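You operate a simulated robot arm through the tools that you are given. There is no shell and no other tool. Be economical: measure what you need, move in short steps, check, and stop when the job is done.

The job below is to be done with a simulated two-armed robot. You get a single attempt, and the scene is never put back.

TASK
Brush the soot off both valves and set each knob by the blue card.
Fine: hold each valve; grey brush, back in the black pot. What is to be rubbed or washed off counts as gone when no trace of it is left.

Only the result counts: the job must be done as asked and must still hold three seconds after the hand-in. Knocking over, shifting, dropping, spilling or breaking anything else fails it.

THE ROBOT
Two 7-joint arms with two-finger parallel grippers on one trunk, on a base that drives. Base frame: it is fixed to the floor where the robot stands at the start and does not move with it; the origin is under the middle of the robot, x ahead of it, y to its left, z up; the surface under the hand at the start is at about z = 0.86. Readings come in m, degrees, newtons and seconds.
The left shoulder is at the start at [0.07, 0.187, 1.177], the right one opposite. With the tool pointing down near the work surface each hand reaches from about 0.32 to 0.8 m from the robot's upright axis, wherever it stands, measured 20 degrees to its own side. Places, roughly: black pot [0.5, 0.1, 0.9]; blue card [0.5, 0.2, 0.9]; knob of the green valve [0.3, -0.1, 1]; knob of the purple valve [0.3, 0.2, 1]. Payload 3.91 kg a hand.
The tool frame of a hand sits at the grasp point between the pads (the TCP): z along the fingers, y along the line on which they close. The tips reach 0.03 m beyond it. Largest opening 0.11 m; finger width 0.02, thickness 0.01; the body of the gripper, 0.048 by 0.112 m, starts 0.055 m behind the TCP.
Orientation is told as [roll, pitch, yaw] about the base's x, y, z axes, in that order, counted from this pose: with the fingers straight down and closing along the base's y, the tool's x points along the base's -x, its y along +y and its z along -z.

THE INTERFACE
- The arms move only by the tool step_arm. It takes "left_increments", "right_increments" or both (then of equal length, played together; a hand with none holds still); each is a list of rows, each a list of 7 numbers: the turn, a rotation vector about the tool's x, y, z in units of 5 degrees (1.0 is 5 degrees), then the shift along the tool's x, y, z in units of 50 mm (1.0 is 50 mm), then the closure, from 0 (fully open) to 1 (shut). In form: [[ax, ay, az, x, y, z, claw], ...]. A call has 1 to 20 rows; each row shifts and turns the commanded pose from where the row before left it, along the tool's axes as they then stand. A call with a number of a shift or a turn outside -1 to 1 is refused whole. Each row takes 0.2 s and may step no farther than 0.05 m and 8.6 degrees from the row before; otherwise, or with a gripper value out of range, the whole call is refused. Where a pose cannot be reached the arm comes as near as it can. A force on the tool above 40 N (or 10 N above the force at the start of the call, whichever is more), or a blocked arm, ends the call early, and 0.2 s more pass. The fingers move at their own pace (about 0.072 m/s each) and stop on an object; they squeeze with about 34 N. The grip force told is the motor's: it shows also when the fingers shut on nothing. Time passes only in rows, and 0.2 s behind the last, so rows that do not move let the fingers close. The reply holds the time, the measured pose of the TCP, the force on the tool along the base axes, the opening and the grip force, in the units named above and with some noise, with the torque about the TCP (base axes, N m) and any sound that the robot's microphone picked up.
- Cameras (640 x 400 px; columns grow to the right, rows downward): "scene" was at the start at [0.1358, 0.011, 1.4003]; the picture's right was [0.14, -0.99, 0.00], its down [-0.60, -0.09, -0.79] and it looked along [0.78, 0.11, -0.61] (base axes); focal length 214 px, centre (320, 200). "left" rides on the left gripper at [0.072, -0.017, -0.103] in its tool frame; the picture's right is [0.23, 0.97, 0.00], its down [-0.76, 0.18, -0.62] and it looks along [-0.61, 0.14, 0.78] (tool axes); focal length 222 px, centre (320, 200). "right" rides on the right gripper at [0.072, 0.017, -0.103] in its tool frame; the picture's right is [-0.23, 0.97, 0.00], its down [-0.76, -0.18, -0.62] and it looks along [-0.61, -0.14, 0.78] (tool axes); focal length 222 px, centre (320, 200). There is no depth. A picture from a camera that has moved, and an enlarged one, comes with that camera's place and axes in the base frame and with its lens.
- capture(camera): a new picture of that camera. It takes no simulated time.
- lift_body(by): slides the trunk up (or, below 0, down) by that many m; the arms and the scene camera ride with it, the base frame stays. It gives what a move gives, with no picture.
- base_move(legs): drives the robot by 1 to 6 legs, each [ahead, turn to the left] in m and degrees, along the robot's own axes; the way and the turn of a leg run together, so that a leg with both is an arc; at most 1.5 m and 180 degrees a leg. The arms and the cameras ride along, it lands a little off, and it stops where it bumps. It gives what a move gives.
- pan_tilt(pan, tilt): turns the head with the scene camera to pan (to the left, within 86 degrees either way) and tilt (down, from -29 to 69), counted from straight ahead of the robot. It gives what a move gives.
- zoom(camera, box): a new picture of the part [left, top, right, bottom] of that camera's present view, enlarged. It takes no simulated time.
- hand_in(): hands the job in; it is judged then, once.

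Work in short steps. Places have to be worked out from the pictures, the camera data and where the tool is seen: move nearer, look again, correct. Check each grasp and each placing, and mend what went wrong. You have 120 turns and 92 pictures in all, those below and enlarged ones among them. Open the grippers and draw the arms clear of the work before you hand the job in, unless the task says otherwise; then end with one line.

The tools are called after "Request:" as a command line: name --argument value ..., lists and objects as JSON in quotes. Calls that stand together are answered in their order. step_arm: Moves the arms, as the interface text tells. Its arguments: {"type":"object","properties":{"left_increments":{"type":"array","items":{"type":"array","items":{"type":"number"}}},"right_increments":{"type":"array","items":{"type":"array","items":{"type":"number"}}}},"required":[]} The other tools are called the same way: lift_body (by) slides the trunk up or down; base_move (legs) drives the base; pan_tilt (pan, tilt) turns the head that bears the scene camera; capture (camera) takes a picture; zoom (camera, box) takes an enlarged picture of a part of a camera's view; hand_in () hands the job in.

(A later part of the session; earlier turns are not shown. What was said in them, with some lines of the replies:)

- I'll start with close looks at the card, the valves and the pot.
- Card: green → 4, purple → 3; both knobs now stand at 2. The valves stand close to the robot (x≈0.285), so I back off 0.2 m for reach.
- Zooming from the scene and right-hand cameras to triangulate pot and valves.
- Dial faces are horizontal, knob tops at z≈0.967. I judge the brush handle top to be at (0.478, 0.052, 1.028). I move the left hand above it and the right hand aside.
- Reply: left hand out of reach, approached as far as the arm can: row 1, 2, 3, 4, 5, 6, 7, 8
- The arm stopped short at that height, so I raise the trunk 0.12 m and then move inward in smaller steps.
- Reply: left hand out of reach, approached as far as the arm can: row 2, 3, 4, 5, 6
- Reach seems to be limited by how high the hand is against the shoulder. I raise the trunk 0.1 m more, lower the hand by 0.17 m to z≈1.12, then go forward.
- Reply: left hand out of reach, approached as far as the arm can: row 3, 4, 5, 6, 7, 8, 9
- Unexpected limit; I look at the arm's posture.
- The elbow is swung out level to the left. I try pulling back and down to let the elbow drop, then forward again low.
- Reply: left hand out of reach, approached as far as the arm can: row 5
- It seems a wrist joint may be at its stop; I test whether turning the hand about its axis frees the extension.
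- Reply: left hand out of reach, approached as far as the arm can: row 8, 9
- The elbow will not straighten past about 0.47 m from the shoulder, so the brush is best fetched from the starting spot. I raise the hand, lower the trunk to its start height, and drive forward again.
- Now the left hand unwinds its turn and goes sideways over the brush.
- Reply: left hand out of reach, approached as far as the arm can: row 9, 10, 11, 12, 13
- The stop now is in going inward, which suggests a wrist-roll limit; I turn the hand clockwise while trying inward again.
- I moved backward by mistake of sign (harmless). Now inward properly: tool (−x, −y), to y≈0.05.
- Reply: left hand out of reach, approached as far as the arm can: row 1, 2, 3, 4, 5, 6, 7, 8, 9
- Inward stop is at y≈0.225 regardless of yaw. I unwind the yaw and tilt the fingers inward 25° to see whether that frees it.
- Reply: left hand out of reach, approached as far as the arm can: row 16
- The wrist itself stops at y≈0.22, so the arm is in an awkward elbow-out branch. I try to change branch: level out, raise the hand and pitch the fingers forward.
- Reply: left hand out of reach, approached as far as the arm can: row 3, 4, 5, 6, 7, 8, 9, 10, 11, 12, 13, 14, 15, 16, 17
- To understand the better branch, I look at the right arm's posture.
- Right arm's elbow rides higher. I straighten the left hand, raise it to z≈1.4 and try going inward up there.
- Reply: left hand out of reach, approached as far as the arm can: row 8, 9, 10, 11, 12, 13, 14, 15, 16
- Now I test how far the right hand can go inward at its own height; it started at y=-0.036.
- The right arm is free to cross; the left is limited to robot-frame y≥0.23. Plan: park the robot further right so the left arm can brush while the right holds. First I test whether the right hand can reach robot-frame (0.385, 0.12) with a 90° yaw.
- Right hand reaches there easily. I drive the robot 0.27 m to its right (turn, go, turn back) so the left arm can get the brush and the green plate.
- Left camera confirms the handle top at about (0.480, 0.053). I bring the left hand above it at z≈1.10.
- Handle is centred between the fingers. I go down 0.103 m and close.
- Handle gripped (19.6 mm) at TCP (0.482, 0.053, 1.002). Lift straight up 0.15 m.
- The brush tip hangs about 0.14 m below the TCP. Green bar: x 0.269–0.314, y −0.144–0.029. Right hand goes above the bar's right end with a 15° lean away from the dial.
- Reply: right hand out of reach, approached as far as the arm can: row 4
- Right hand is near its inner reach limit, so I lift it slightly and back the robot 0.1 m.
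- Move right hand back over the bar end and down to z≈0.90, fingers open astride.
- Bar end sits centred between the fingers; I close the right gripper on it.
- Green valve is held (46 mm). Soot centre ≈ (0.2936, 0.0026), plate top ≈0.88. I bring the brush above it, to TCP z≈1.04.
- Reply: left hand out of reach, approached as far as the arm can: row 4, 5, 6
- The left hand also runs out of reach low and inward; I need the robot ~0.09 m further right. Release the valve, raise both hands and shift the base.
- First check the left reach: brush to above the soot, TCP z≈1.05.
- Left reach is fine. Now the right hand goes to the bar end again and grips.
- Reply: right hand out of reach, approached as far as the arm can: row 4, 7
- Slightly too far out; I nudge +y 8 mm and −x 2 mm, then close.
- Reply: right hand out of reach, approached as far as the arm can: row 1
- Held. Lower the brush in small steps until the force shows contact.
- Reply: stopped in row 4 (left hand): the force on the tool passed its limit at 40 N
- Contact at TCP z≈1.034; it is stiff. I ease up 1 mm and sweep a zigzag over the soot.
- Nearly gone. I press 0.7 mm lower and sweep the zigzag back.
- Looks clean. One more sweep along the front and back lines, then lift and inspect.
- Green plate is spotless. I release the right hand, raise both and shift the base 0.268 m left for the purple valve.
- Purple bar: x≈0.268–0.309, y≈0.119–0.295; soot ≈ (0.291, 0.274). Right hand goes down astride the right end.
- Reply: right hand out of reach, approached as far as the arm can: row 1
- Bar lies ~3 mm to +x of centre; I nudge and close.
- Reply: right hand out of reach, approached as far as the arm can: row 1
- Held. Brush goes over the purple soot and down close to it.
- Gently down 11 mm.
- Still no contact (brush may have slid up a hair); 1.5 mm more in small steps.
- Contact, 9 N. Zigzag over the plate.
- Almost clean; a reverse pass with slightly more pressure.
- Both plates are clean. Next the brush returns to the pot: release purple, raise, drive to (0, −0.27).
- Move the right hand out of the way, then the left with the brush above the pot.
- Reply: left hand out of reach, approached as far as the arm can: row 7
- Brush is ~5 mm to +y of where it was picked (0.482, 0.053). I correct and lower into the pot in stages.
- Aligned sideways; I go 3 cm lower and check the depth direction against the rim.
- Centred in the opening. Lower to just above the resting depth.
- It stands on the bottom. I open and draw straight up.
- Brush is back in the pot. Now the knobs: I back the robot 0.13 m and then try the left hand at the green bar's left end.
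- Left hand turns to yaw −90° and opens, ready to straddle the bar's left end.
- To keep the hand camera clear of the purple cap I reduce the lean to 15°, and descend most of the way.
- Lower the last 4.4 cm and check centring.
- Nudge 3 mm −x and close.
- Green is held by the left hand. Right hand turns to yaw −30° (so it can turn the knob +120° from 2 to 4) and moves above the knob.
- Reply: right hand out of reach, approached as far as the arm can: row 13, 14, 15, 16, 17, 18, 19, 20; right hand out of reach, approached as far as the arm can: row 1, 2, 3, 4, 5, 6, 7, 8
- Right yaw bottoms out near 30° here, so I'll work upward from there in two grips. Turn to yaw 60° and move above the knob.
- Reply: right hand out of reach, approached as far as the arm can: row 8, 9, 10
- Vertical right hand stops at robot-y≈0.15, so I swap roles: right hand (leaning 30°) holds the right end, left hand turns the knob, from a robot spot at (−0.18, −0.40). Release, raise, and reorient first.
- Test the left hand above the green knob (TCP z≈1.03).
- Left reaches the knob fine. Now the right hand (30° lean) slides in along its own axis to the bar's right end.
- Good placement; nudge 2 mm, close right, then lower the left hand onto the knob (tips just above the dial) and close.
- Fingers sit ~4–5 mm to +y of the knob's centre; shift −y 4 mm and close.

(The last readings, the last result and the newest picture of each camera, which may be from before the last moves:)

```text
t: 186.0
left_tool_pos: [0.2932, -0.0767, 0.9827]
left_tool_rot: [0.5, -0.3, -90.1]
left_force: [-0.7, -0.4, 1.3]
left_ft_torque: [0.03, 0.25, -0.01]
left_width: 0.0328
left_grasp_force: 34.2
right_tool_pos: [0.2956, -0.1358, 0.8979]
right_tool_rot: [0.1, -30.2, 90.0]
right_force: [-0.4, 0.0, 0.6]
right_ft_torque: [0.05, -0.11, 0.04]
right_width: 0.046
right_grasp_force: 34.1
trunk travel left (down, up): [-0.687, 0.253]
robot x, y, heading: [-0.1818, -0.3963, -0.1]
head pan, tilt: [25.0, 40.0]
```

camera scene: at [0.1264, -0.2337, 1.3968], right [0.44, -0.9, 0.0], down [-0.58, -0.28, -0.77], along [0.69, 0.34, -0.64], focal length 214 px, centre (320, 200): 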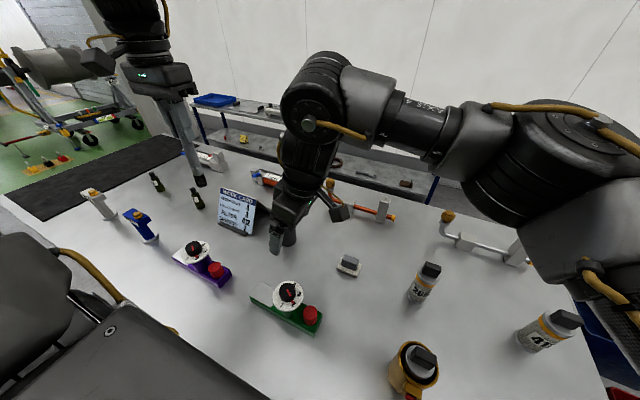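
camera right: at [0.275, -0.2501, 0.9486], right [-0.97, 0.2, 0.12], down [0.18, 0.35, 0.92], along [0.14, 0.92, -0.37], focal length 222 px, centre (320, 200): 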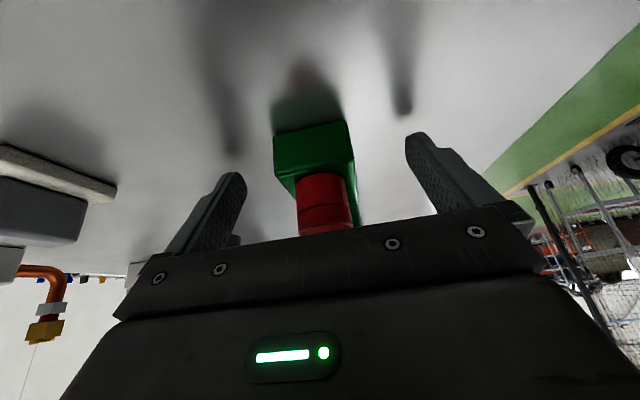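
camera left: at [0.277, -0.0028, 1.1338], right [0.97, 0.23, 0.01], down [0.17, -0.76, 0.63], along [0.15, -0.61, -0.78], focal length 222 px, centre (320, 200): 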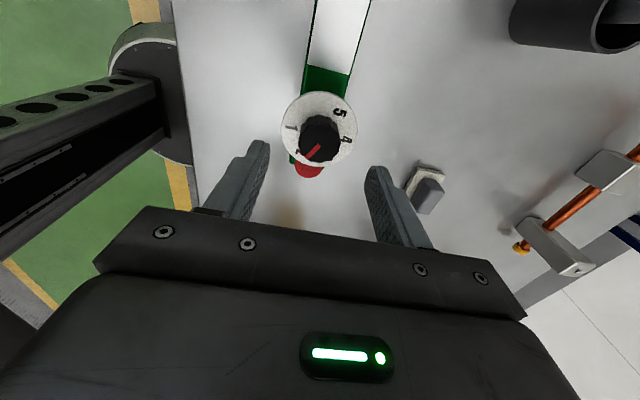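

Knob gripped at 33 mm. Turn +60° and look.

Request:
step_arm --left_increments '[[0, 0, -1, 0, 0, 0, 1], [0, 0, -1, 0, 0, 0, 1], [0, 0, -1, 0, 0, 0, 1], [0, 0, -1, 0, 0, 0, 1], [0, 0, -1, 0, 0, 0, 1], [0, 0, -1, 0, 0, 0, 1], [0, 0, -1, 0, 0, 0, 1], [0, 0, -1, 0, 0, 0, 1], [0, 0, -1, 0, 0, 0, 1], [0, 0, -1, 0, 0, 0, 1], [0, 0, -1, 0, 0, 0, 1], [0, 0, -1, 0, 0, 0, 1]]'

Request:
zoom --camera "scene" --box '[240, 190, 336, 250]'

```text
t: 188.6
left_tool_pos: [0.2941, -0.0761, 0.983]
left_tool_rot: [0.1, -0.6, -29.9]
left_force: [2.5, 5.7, 11.0]
left_ft_torque: [0.11, 0.01, 0.02]
left_width: 0.0328
left_grasp_force: 34.1
right_tool_pos: [0.2948, -0.1361, 0.8967]
right_tool_rot: [0.1, -30.0, 90.0]
right_force: [-0.8, -3.0, -0.2]
right_ft_torque: [0.04, -0.08, 0.02]
right_width: 0.046
right_grasp_force: 33.9
trunk travel left (down, up): [-0.687, 0.253]
robot x, y, heading: [-0.1815, -0.4012, -0.4]
head pan, tilt: [25.0, 40.0]
```

```text
6.67 times, centred on (288, 220) of scene
camera zoom: at [-0.0539, -0.362, 1.3967], right [0.42, -0.91, 0.0], down [-0.58, -0.27, -0.77], along [0.69, 0.32, -0.64], focal length 1430 px, centre (533, 67)
```

zoom: 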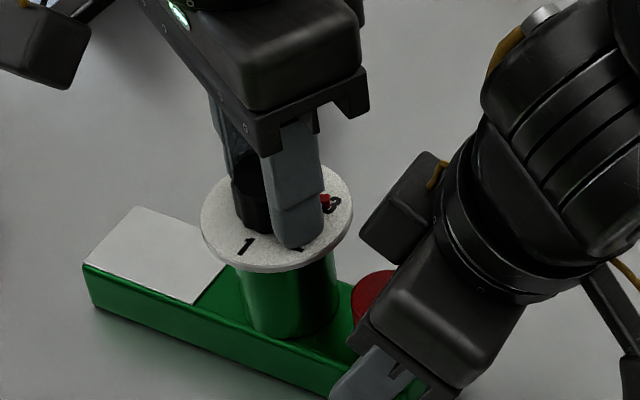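

Pointer is now near 3. Turn 30° further, release, and raise 5 cm to look.

Request:
step_arm --left_increments '[[0, 0, -1, 0, 0, 0, 1], [0, 0, -1, 0, 0, 0, 1], [0, 0, -1, 0, 0, 0, 1], [0, 0, -1, 0, 0, 0, 1], [0, 0, -1, 0, 0, 0, 1], [0, 0, -1, 0, 0, 0, 1], [0, 0, 0, 0, 0, 0, 0.4], [0, 0, 0, 0, 0, 0, 0.4], [0, 0, 0, 0, 0, -0.5, 0.4], [0, 0, 0, 0, 0, -0.5, 0.4], [0, 0, 0, 0, 0, 0, 0.4]]'

Request:
zoom --camera "left" --box '[240, 70, 400, 170]'

```text
t: 191.0
left_tool_pos: [0.2949, -0.0761, 1.0331]
left_tool_rot: [-0.2, -0.5, -0.2]
left_force: [-0.2, -0.2, 0.4]
left_ft_torque: [0.02, 0.0, 0.0]
left_width: 0.0662
left_grasp_force: 0.1
right_tool_pos: [0.296, -0.1364, 0.8977]
right_tool_rot: [0.2, -30.2, 89.9]
right_force: [-1.1, -0.7, 0.9]
right_ft_torque: [-0.35, 0.04, -0.01]
right_width: 0.0458
right_grasp_force: 34.2
trunk travel left (down, up): [-0.687, 0.253]
robot x, y, heading: [-0.1784, -0.4015, 0.0]
head pan, tilt: [25.0, 40.0]
```

```text
4.00 times, centred on (320, 120) of left
camera zoom: at [0.2221, -0.0923, 1.1339], right [-0.23, 0.97, -0.01], down [0.76, 0.18, 0.63], along [0.61, 0.14, -0.78], focal length 888 px, centre (320, 520)
```

zoom: 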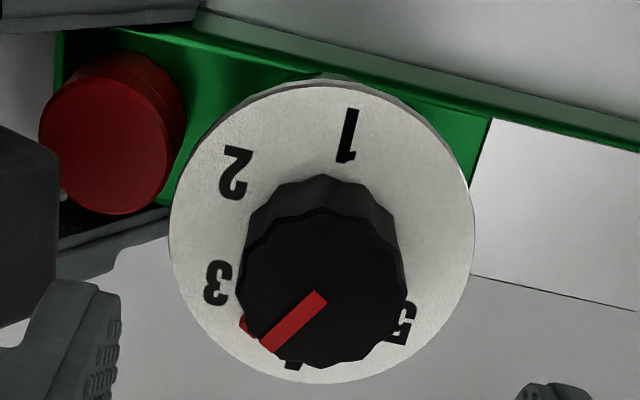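

Pointer is about midway between 3 and 4. Turn the open hand back 45°, regrip, and turn another 32°.

Request:
step_arm --left_increments '[[0, 0, 1, 0, 0, 0, 0.4], [0, 0, 1, 0, 0, 0, 0.4], [0, 0, 1, 0, 0, 0, 0.4], [0, 0, 1, 0, 0, 0, 0.4], [0, 0, 1, 0, 0, 0, 0.4], [0, 0, 1, 0, 0, 0, 0.4], [0, 0, 1, 0, 0, 0, 0.4], [0, 0, 1, 0, 0, 0, 0.4], [0, 0, 1, 0, 0, 0, 0.4], [0, 0, 0, 0, 0, 0.5, 0.4], [0, 0, 0, 0, 0, 0.5, 0.4], [0, 0, 0, 0, 0, 0, 0.4]]'

Request:
step_arm --left_increments '[[0, 0, 0, 0, 0, 0, 1], [0, 0, 0, 0, 0, 0, 1], [0, 0, 0, 0, 0, 0, 1], [0, 0, -0.9, 0, 0, 0, 1], [0, 0, -0.9, 0, 0, 0, 1], [0, 0, -0.9, 0, 0, 0, 1], [0, 0, -0.9, 0, 0, 0, 1], [0, 0, -0.9, 0, 0, 0, 1], [0, 0, -0.9, 0, 0, 0, 1], [0, 0, -0.9, 0, 0, 0, 1], [0, 0, 0, 0, 0, 0, 1], [0, 0, 0, 0, 0, 0, 0.4], [0, 0, 0, 0, 0, 0, 0.4], [0, 0, 0, 0, 0, -0.5, 0.4], [0, 0, 0, 0, 0, -0.5, 0.4], [0, 0, 0, 0, 0, 0, 0.4]]'

Request:
zoom --camera "left" --box '[240, 70, 400, 170]'

```text
t: 193.6
left_tool_pos: [0.2938, -0.0755, 0.9809]
left_tool_rot: [0.3, -0.5, -45.1]
left_force: [0.1, 0.4, -0.2]
left_ft_torque: [0.03, 0.02, 0.01]
left_width: 0.0661
left_grasp_force: 0.1
right_tool_pos: [0.2948, -0.1361, 0.8981]
right_tool_rot: [0.1, -30.2, 90.0]
right_force: [0.7, 1.1, 0.6]
right_ft_torque: [-0.14, 0.04, 0.0]
right_width: 0.0456
right_grasp_force: 34.0
trunk travel left (down, up): [-0.687, 0.253]
robot x, y, heading: [-0.1789, -0.3986, -0.3]
head pan, tilt: [25.0, 40.0]
```

```text
t: 197.0
left_tool_pos: [0.2938, -0.0772, 1.0324]
left_tool_rot: [0.0, -0.5, -13.6]
left_force: [-0.3, 0.1, -0.1]
left_ft_torque: [-0.01, 0.03, 0.0]
left_width: 0.0662
left_grasp_force: 0.0
right_tool_pos: [0.2946, -0.1367, 0.8966]
right_tool_rot: [0.1, -30.0, 89.9]
right_force: [-0.5, -1.2, 1.7]
right_ft_torque: [0.08, -0.13, -0.08]
right_width: 0.0458
right_grasp_force: 33.6
trunk travel left (down, up): [-0.687, 0.253]
robot x, y, heading: [-0.1856, -0.4018, -0.1]
head pan, tilt: [25.0, 40.0]
```

```text
4.00 times, centred on (320, 120) of left
camera zoom: at [0.2193, -0.0753, 1.1336], right [0.01, 1.0, 0.0], down [0.78, 0.0, 0.63], along [0.63, -0.01, -0.78], focal length 888 px, centre (320, 520)
```

zoom: 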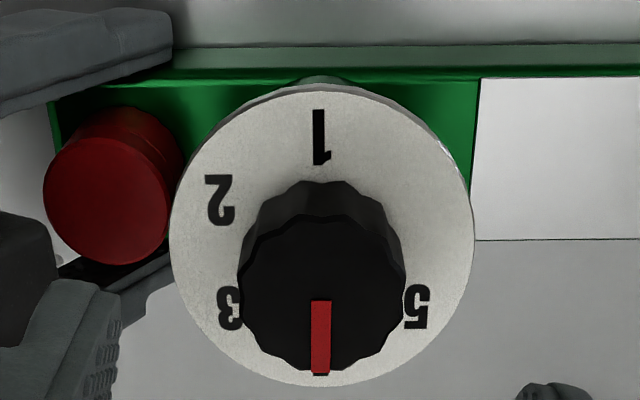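

Pointer points squarely at 4 (1 lies at −x, 4 at +x). Green done. Withdraw both hands and drive 0.266 m left for purple.

Request:
step_arm --left_increments '[[0, 0, 0, 0, 0, -0.5, 0.4], [0, 0, 0, 0, 0, -0.5, 0.4], [0, 0, 1, 0, 0, -0.5, 0.4], [0, 0, 1, 0, 0, 0, 0.4], [0, 0, 1, 0, 0, 0, 0.4], [0, 0, 1, 0, 0, 0, 0.4], [0, 0, 1, 0, 0, 0, 0.4], [0, 0, 1, 0, 0, 0, 0.4], [0, 0, 1, 0, 0, 0, 0.4], [0, 0, 1, 0, 0, 0, 0.4], [0, 0, 1, 0, 0, 0, 0.4], [0, 0, 1, 0, 0, 0, 0.4], [0, 0, 1, 0, 0, 0, 0.4], [0, 0, 1, 0, 0, 0, 0.4]]' --right_increments '[[0, 0, 0, 0, 0, 0, 0], [0, 0, 0, 0, 0, 0, 0], [0, 0, 0, 0, 0, 0, 0], [0, 0, 0, 0, 0, -0.7, 0], [0, 0, 0, 0, 0, -0.7, 0], [0, 0, 0, 0, 0, -0.7, 0], [0, 0, 0, 0, 0, -0.7, 0], [0, 0, 0, 0, 0, -0.7, 0], [0, 0, 0, 0, 0, -0.7, 0], [0, 0, 0, 0, 0, 0, 0], [0, 0, 0, 0, 0, 0, 0], [0, 0, 0, 0, 0, 0, 0], [0, 0, 0, 0, 0, 0, 0], [0, 0, 0, 0, 0, 0, 0]]'

Request:
base_move --legs '[[0, 90], [0.266, 0], [0, -90]]'

Request:
zoom --camera "scene" --box '[220, 170, 348, 250]'

```text
t: 200.0
left_tool_pos: [0.2938, -0.0771, 1.1078]
left_tool_rot: [0.4, -0.4, -73.7]
left_force: [0.0, -0.7, -0.1]
left_ft_torque: [0.01, -0.02, 0.01]
left_width: 0.0662
left_grasp_force: 0.0
right_tool_pos: [0.2961, -0.2426, 1.0781]
right_tool_rot: [0.2, -30.2, 90.0]
right_force: [0.5, 0.1, -0.3]
right_ft_torque: [-0.01, -0.02, 0.01]
right_width: 0.1096
right_grasp_force: 0.0
trunk travel left (down, up): [-0.687, 0.253]
robot x, y, heading: [-0.1773, -0.3982, -0.1]
head pan, tilt: [25.0, 40.0]
```

```text
t: 209.6
left_tool_pos: [0.2885, 0.1987, 1.1065]
left_tool_rot: [0.4, -0.3, -72.9]
left_force: [-0.5, -0.2, 0.1]
left_ft_torque: [0.0, 0.02, 0.01]
left_width: 0.0661
left_grasp_force: 0.1
right_tool_pos: [0.2935, 0.0327, 1.079]
right_tool_rot: [0.1, -30.1, 90.7]
right_force: [0.2, 0.0, -0.1]
right_ft_torque: [0.0, -0.02, 0.01]
right_width: 0.1098
right_grasp_force: 0.1
trunk travel left (down, up): [-0.687, 0.253]
robot x, y, heading: [-0.1795, -0.1277, 0.7]
head pan, tilt: [25.0, 40.0]
```

```text
5.00 times, centred on (284, 210) of scene
camera zoom: at [-0.0548, -0.0912, 1.3967], right [0.43, -0.9, 0.0], down [-0.58, -0.28, -0.77], along [0.69, 0.33, -0.64], focal length 1072 px, centre (500, 150)
```

zoom: 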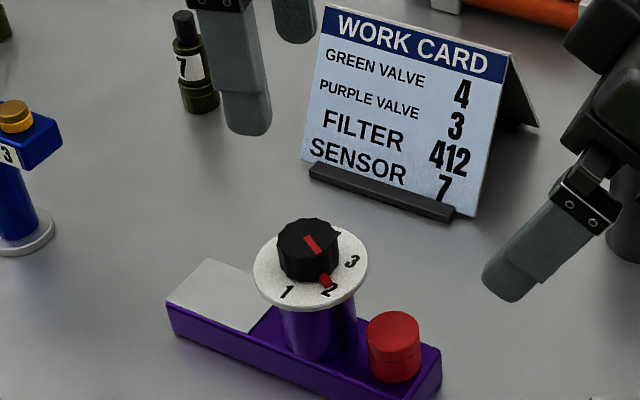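

Purple: bar centre x≈0.286, right end y≈0.116, knob ≈ (0.286, 0.188). Right hand slides in along its axis.

Request:
step_arm --right_increments '[[0, 0, 0, 0.12, 0.15, 0, 0], [0, 0, 0, 0.12, 0, 0.6, 0], [0, 0, 0, 0, 0, 0.7, 0], [0, 0, 0, 0, 0, 0.7, 0], [0, 0, 0, 0, 0, 0.7, 0], [0, 0, 0, 0, 0, 0.7, 0], [0, 0, 0, 0, 0, 0.67, 0], [0, 0, 0, 0, 0, 0, 0]]'

Request:
capture --camera "right"

Request:
capture --camera "left"

```text
t: 211.3
left_tool_pos: [0.289, 0.1981, 1.1074]
left_tool_rot: [0.4, -0.3, -72.9]
left_force: [-0.8, 1.1, 0.3]
left_ft_torque: [0.01, 0.01, 0.03]
left_width: 0.066
left_grasp_force: 0.1
right_tool_pos: [0.2837, 0.1263, 0.8958]
right_tool_rot: [0.1, -30.1, 90.7]
right_force: [-0.7, -0.3, -0.2]
right_ft_torque: [-0.03, -0.04, 0.02]
right_width: 0.1099
right_grasp_force: 0.0
trunk travel left (down, up): [-0.687, 0.253]
robot x, y, heading: [-0.185, -0.1259, 0.6]
head pan, tilt: [25.0, 40.0]
```

```text
13 pictures are left
camera right: at [0.2667, 0.0106, 0.9475], right [-0.98, 0.18, 0.12], down [0.17, 0.35, 0.92], along [0.13, 0.92, -0.37], focal length 222 px, centre (320, 200)
```

right: 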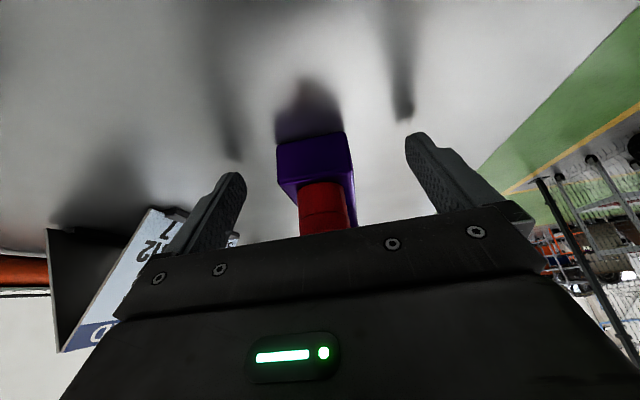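

```text
12 pictures are left
camera left: at [0.2512, 0.263, 1.2087], right [0.86, 0.5, 0.01], down [0.39, -0.67, 0.63], along [0.32, -0.54, -0.78], focal length 222 px, centre (320, 200)
```

left: 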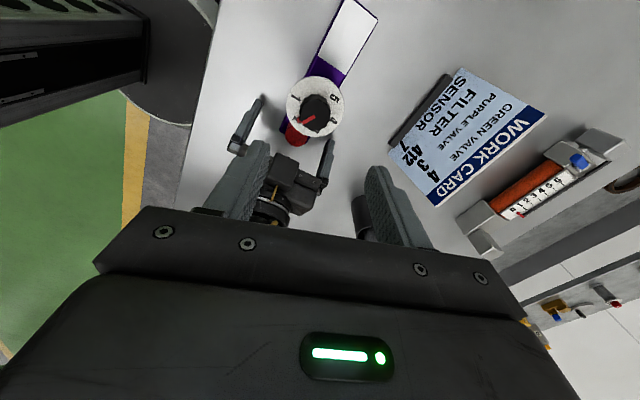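

Centred; close right, then lower the left to just above the dial.

Request:
step_arm --right_increments '[[0, 0, 0, 0, -0.03, 0, 0], [0, 0, 0, 0, 0, 0, 1], [0, 0, 0, 0, 0, 0, 1], [0, 0, 0, 0, 0, 0, 1], [0, 0, 0, 0, 0, 0, 1]]'

Request:
step_arm --left_increments '[[0, 0, 0, -0.155, -0.11, 0, 0.4], [0, 0, 0, 0, 0, 0.6, 0.4], [0, 0, 0, 0, 0, 0.6, 0.4], [0, 0, 0, 0, 0, 0.6, 0.4], [0, 0, 0, 0, 0, 0.5, 0.4], [0, 0, 0, 0, 0, 0.19, 0.4], [0, 0, 0, 0, 0, 0, 0.4]]'

Request:
zoom --camera "scene" --box '[236, 190, 332, 250]'

```text
t: 212.6
left_tool_pos: [0.2894, 0.198, 1.107]
left_tool_rot: [0.4, -0.3, -72.9]
left_force: [0.7, 0.7, 0.5]
left_ft_torque: [0.02, -0.03, 0.0]
left_width: 0.066
left_grasp_force: 0.0
right_tool_pos: [0.286, 0.1241, 0.8966]
right_tool_rot: [0.1, -30.1, 90.6]
right_force: [0.7, -0.2, -0.4]
right_ft_torque: [0.13, -0.08, -0.16]
right_width: 0.0461
right_grasp_force: 34.0
trunk travel left (down, up): [-0.687, 0.253]
robot x, y, heading: [-0.1841, -0.1272, 0.6]
head pan, tilt: [25.0, 40.0]
```

```text
t: 214.2
left_tool_pos: [0.2867, 0.1878, 0.9827]
left_tool_rot: [0.3, -0.2, -72.9]
left_force: [0.0, 0.5, -0.1]
left_ft_torque: [-0.01, -0.03, -0.04]
left_width: 0.0659
left_grasp_force: 0.0
right_tool_pos: [0.2852, 0.1254, 0.897]
right_tool_rot: [0.2, -30.1, 90.7]
right_force: [0.6, -1.1, 1.0]
right_ft_torque: [-0.1, -0.08, -0.09]
right_width: 0.0461
right_grasp_force: 33.7
trunk travel left (down, up): [-0.687, 0.253]
robot x, y, heading: [-0.1842, -0.1288, 0.4]
head pan, tilt: [25.0, 40.0]
```

```text
6.67 times, centred on (284, 220) of scene
camera zoom: at [-0.0549, -0.0913, 1.3967], right [0.43, -0.9, 0.0], down [-0.58, -0.28, -0.77], along [0.69, 0.33, -0.64], focal length 1430 px, centre (560, 67)
```

zoom: 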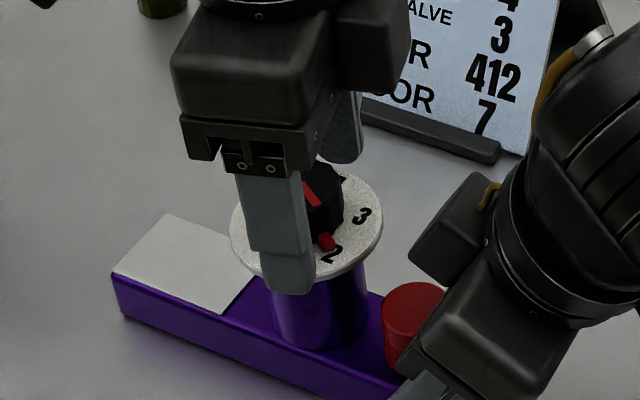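

Near-centred; nudge 2 mm +y, close, turn +60°, and check.

Request:
step_arm --left_increments '[[0, 0, 0, 0.044, -0.02, 0, 0.4], [0, 0, 0, 0, 0, 0, 1], [0, 0, 0, 0, 0, 0, 1], [0, 0, 0, 0, 0, 0, 1]]'

Request:
step_arm --left_increments '[[0, 0, -1, 0, 0, 0, 1], [0, 0, -1, 0, 0, 0, 1], [0, 0, -1, 0, 0, 0, 1], [0, 0, -1, 0, 0, 0, 1], [0, 0, -1, 0, 0, 0, 1], [0, 0, -1, 0, 0, 0, 1], [0, 0, -1, 0, 0, 0, 1], [0, 0, -1, 0, 0, 0, 1], [0, 0, -1, 0, 0, 0, 1], [0, 0, -1, 0, 0, 0, 1], [0, 0, -1, 0, 0, 0, 1], [0, 0, -1, 0, 0, 0, 1], [0, 0, 0, 0, 0, 0, 1], [0, 0, 0, 0, 0, 0, 0.4], [0, 0, 0, 0, 0, 0, 0.4], [0, 0, 0, 0, 0, -0.5, 0.4], [0, 0, 0, 0, 0, -0.5, 0.4], [0, 0, 0, 0, 0, 0, 0.4]]'

Request:
zoom --camera "left" --box '[240, 70, 400, 170]'

```text
t: 215.2
left_tool_pos: [0.2865, 0.1886, 0.9838]
left_tool_rot: [0.5, -0.3, -73.0]
left_force: [2.5, 3.1, -0.7]
left_ft_torque: [-0.14, 0.06, 0.0]
left_width: 0.0331
left_grasp_force: 34.0
right_tool_pos: [0.2851, 0.1248, 0.8962]
right_tool_rot: [0.1, -30.1, 90.7]
right_force: [-3.0, -4.0, 2.0]
right_ft_torque: [0.27, -0.46, 0.1]
right_width: 0.0458
right_grasp_force: 34.0
trunk travel left (down, up): [-0.687, 0.253]
robot x, y, heading: [-0.1814, -0.1254, 0.6]
head pan, tilt: [25.0, 40.0]
```

```text
t: 218.9
left_tool_pos: [0.2846, 0.1903, 1.0329]
left_tool_rot: [-0.1, -0.6, -12.9]
left_force: [0.5, -0.5, 0.1]
left_ft_torque: [0.01, 0.01, -0.02]
left_width: 0.0663
left_grasp_force: 0.0
right_tool_pos: [0.2844, 0.126, 0.8966]
right_tool_rot: [0.2, -30.0, 90.7]
right_force: [-0.3, -1.1, 1.9]
right_ft_torque: [-0.34, 0.15, -0.05]
right_width: 0.0458
right_grasp_force: 34.4
trunk travel left (down, up): [-0.687, 0.253]
robot x, y, heading: [-0.1794, -0.1303, 0.6]
head pan, tilt: [25.0, 40.0]
```

```text
4.00 times, centred on (320, 120) of left
camera zoom: at [0.2102, 0.1908, 1.1345], right [0.0, 1.0, 0.0], down [0.78, 0.0, 0.63], along [0.63, 0.0, -0.78], focal length 888 px, centre (320, 520)
```

zoom: 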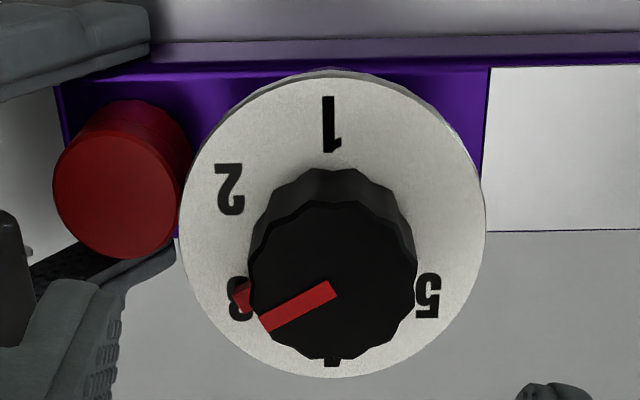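

Purple pointer lies on 3 (within ~2°). Release right, withdraw both hands clear.

Request:
step_arm --left_increments '[[0, 0, 0, 0, 0, -0.5, 0.4], [0, 0, 0, 0, 0, -0.6, 0.4], [0, 0, 0, 0, 0, -0.7, 0.4], [0, 0, 0, 0, 0, -0.7, 0], [0, 0, 0, 0, 0, -0.7, 0], [0, 0, 0, 0, 0.4, 0, 0], [0, 0, 0, 0, 0.4, 0, 0], [0, 0, 0, 0, 0.4, 0, 0], [0, 0, 0, 0, 0.4, 0, 0], [0, 0, 0, 0, 0, 0, 0]]' --right_increments '[[0, 0, 0, 0, 0, 0, 0], [0, 0, 0, 0, 0, 0, 0], [0, 0, 0, 0, 0, 0, 0], [0, 0, 0, 0, 0, -0.7, 0], [0, 0, 0, 0, 0, -0.7, 0], [0, 0, 0, 0, 0, -0.7, 0], [0, 0, 0, 0, 0, -0.7, 0], [0, 0, 0, 0, 0, -0.7, 0], [0, 0, 0, 0, 0, -0.7, 0], [0, 0, 0, 0, 0, -0.4, 0]]'

Request:
base_move --legs '[[-0.2, 0]]'

Request:
pan_tilt --pan 5 --tilt 42

Request:
capture --camera "scene"

Request:
zoom --camera "scene" --box '[230, 120, 390, 220]'

```text
t: 221.2
left_tool_pos: [0.3007, 0.2681, 1.1917]
left_tool_rot: [0.0, -0.5, -12.9]
left_force: [0.3, 0.1, 0.0]
left_ft_torque: [0.02, 0.03, 0.02]
left_width: 0.1101
left_grasp_force: 0.0
right_tool_pos: [0.2872, 0.0079, 1.0965]
right_tool_rot: [0.1, -30.0, 90.7]
right_force: [-0.1, -0.8, 0.1]
right_ft_torque: [0.02, 0.0, 0.0]
right_width: 0.1102
right_grasp_force: 0.1
trunk travel left (down, up): [-0.687, 0.253]
robot x, y, heading: [-0.1802, -0.1271, 0.5]
head pan, tilt: [25.0, 40.0]
```

```text
t: 222.8
left_tool_pos: [0.1024, 0.2664, 1.1919]
left_tool_rot: [-0.1, -0.5, -12.9]
left_force: [0.4, 0.2, -0.7]
left_ft_torque: [0.0, -0.01, -0.02]
left_width: 0.11
left_grasp_force: 0.1
right_tool_pos: [0.0879, 0.007, 1.0952]
right_tool_rot: [0.2, -30.1, 90.7]
right_force: [-0.3, 1.3, 0.0]
right_ft_torque: [0.01, 0.0, -0.04]
right_width: 0.1101
right_grasp_force: 0.1
trunk travel left (down, up): [-0.687, 0.253]
robot x, y, heading: [-0.3793, -0.132, 0.7]
head pan, tilt: [25.0, 40.0]
```

```text
t: 223.6
left_tool_pos: [0.1008, 0.2663, 1.193]
left_tool_rot: [-0.1, -0.4, -12.9]
left_force: [-0.4, 0.0, -0.4]
left_ft_torque: [-0.05, -0.04, -0.02]
left_width: 0.1099
left_grasp_force: 0.1
right_tool_pos: [0.0866, 0.007, 1.0969]
right_tool_rot: [0.2, -30.1, 90.6]
right_force: [0.6, 0.2, -0.4]
right_ft_torque: [0.0, 0.01, 0.02]
right_width: 0.1098
right_grasp_force: 0.1
trunk travel left (down, up): [-0.687, 0.253]
robot x, y, heading: [-0.3839, -0.1251, 0.7]
head pan, tilt: [5.0, 42.0]
```

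```text
9 pictures are left
camera scene: at [-0.2482, -0.1217, 1.3938], right [0.1, -1.0, 0.0], down [-0.67, -0.07, -0.74], along [0.74, 0.07, -0.67], focal length 214 px, centre (320, 200)
```

scene: 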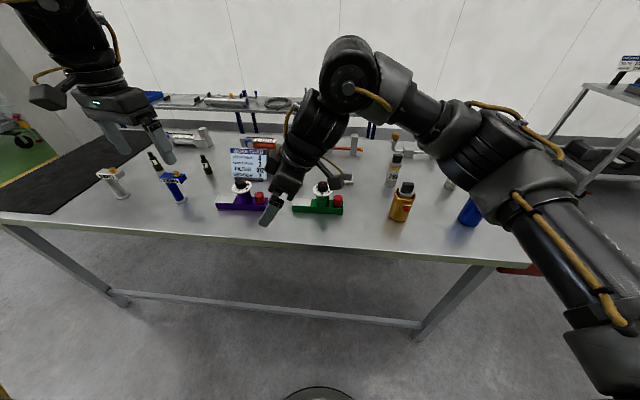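

```text
4.00 times, centred on (310, 170) of scene
camera zoom: at [-0.2482, -0.1217, 1.3938], right [0.1, -1.0, 0.0], down [-0.67, -0.07, -0.74], along [0.74, 0.07, -0.67], focal length 858 px, centre (360, 320)
```

zoom: 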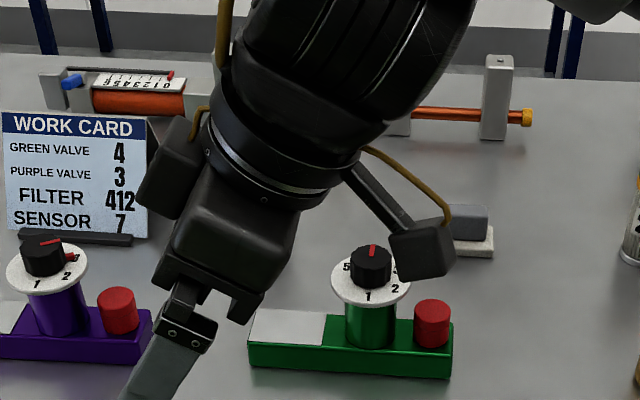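

Move the right arm aside and take a last look at pot, plates and knobs.

Request:
step_arm --right_increments '[[0, 0, 0, 0.6, 0, -0.35, 0], [0, 0, 0, 0.6, 0, -0.35, 0], [0, 0, 0, 0.6, 0, -0.35, 0], [0, 0, 0, 0.6, 0, -0.35, 0], [0, 0, 0, 0.6, 0, -0.35, 0], [0, 0, 0, 0.6, 0, -0.35, 0], [0, 0, 0, 0.6, 0, -0.35, 0], [0, 0, 0, 0.6, 0, -0.35, 0]]'

Request:
zoom --camera "scene" --box '[210, 120, 370, 220]'

Request:
zoom --camera "scene" --box '[215, 175, 279, 215]'

```text
t: 225.4
left_tool_pos: [0.1014, 0.2653, 1.1923]
left_tool_rot: [0.0, -0.5, -12.9]
left_force: [-0.3, 0.4, -0.2]
left_ft_torque: [0.05, 0.03, 0.01]
left_width: 0.11
left_grasp_force: 0.0
right_tool_pos: [0.0896, -0.2716, 1.0963]
right_tool_rot: [0.2, -30.2, 90.6]
right_force: [0.0, -1.0, -0.3]
right_ft_torque: [-0.02, -0.02, 0.04]
right_width: 0.1103
right_grasp_force: 0.1
trunk travel left (down, up): [-0.687, 0.253]
robot x, y, heading: [-0.3786, -0.128, 0.5]
head pan, tilt: [5.0, 42.0]
```

```text
4.00 times, centred on (290, 170) of scene
camera zoom: at [-0.2486, -0.1238, 1.3938], right [0.1, -1.0, 0.0], down [-0.67, -0.06, -0.74], along [0.74, 0.07, -0.67], focal length 858 px, centre (440, 320)
```

zoom: 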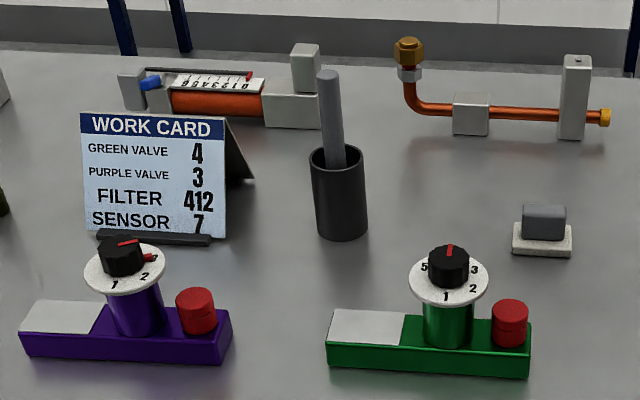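

```text
10.00 times, centred on (247, 195) of scene
camera zoom: at [-0.2486, -0.1238, 1.3938], right [0.1, -1.0, 0.0], down [-0.67, -0.06, -0.74], along [0.74, 0.07, -0.67], focal length 2145 px, centre (1050, 250)
```

zoom: 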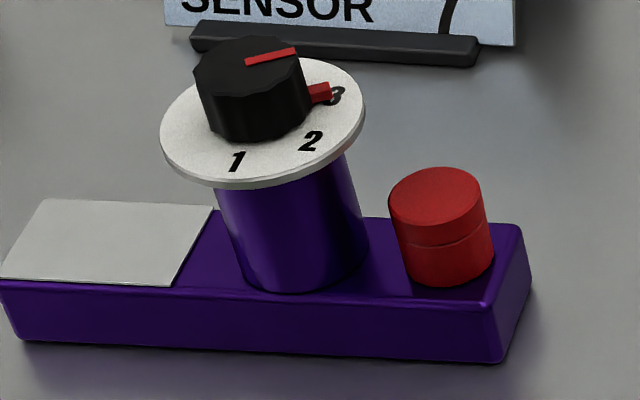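

Both plates are clean, green stands at 4, purple at 3, the brush is in the pot and the arms are clear, so I hand in.

Request:
hand_in

```text
The job is handed in.
```

Job handed in: both valves are brushed clean, the green knob is on 4 and the purple on 3, and the grey brush is back in the black pot; gripping moved the purple valve about 4 mm, and the purple pointer sits about 2° past the 3.
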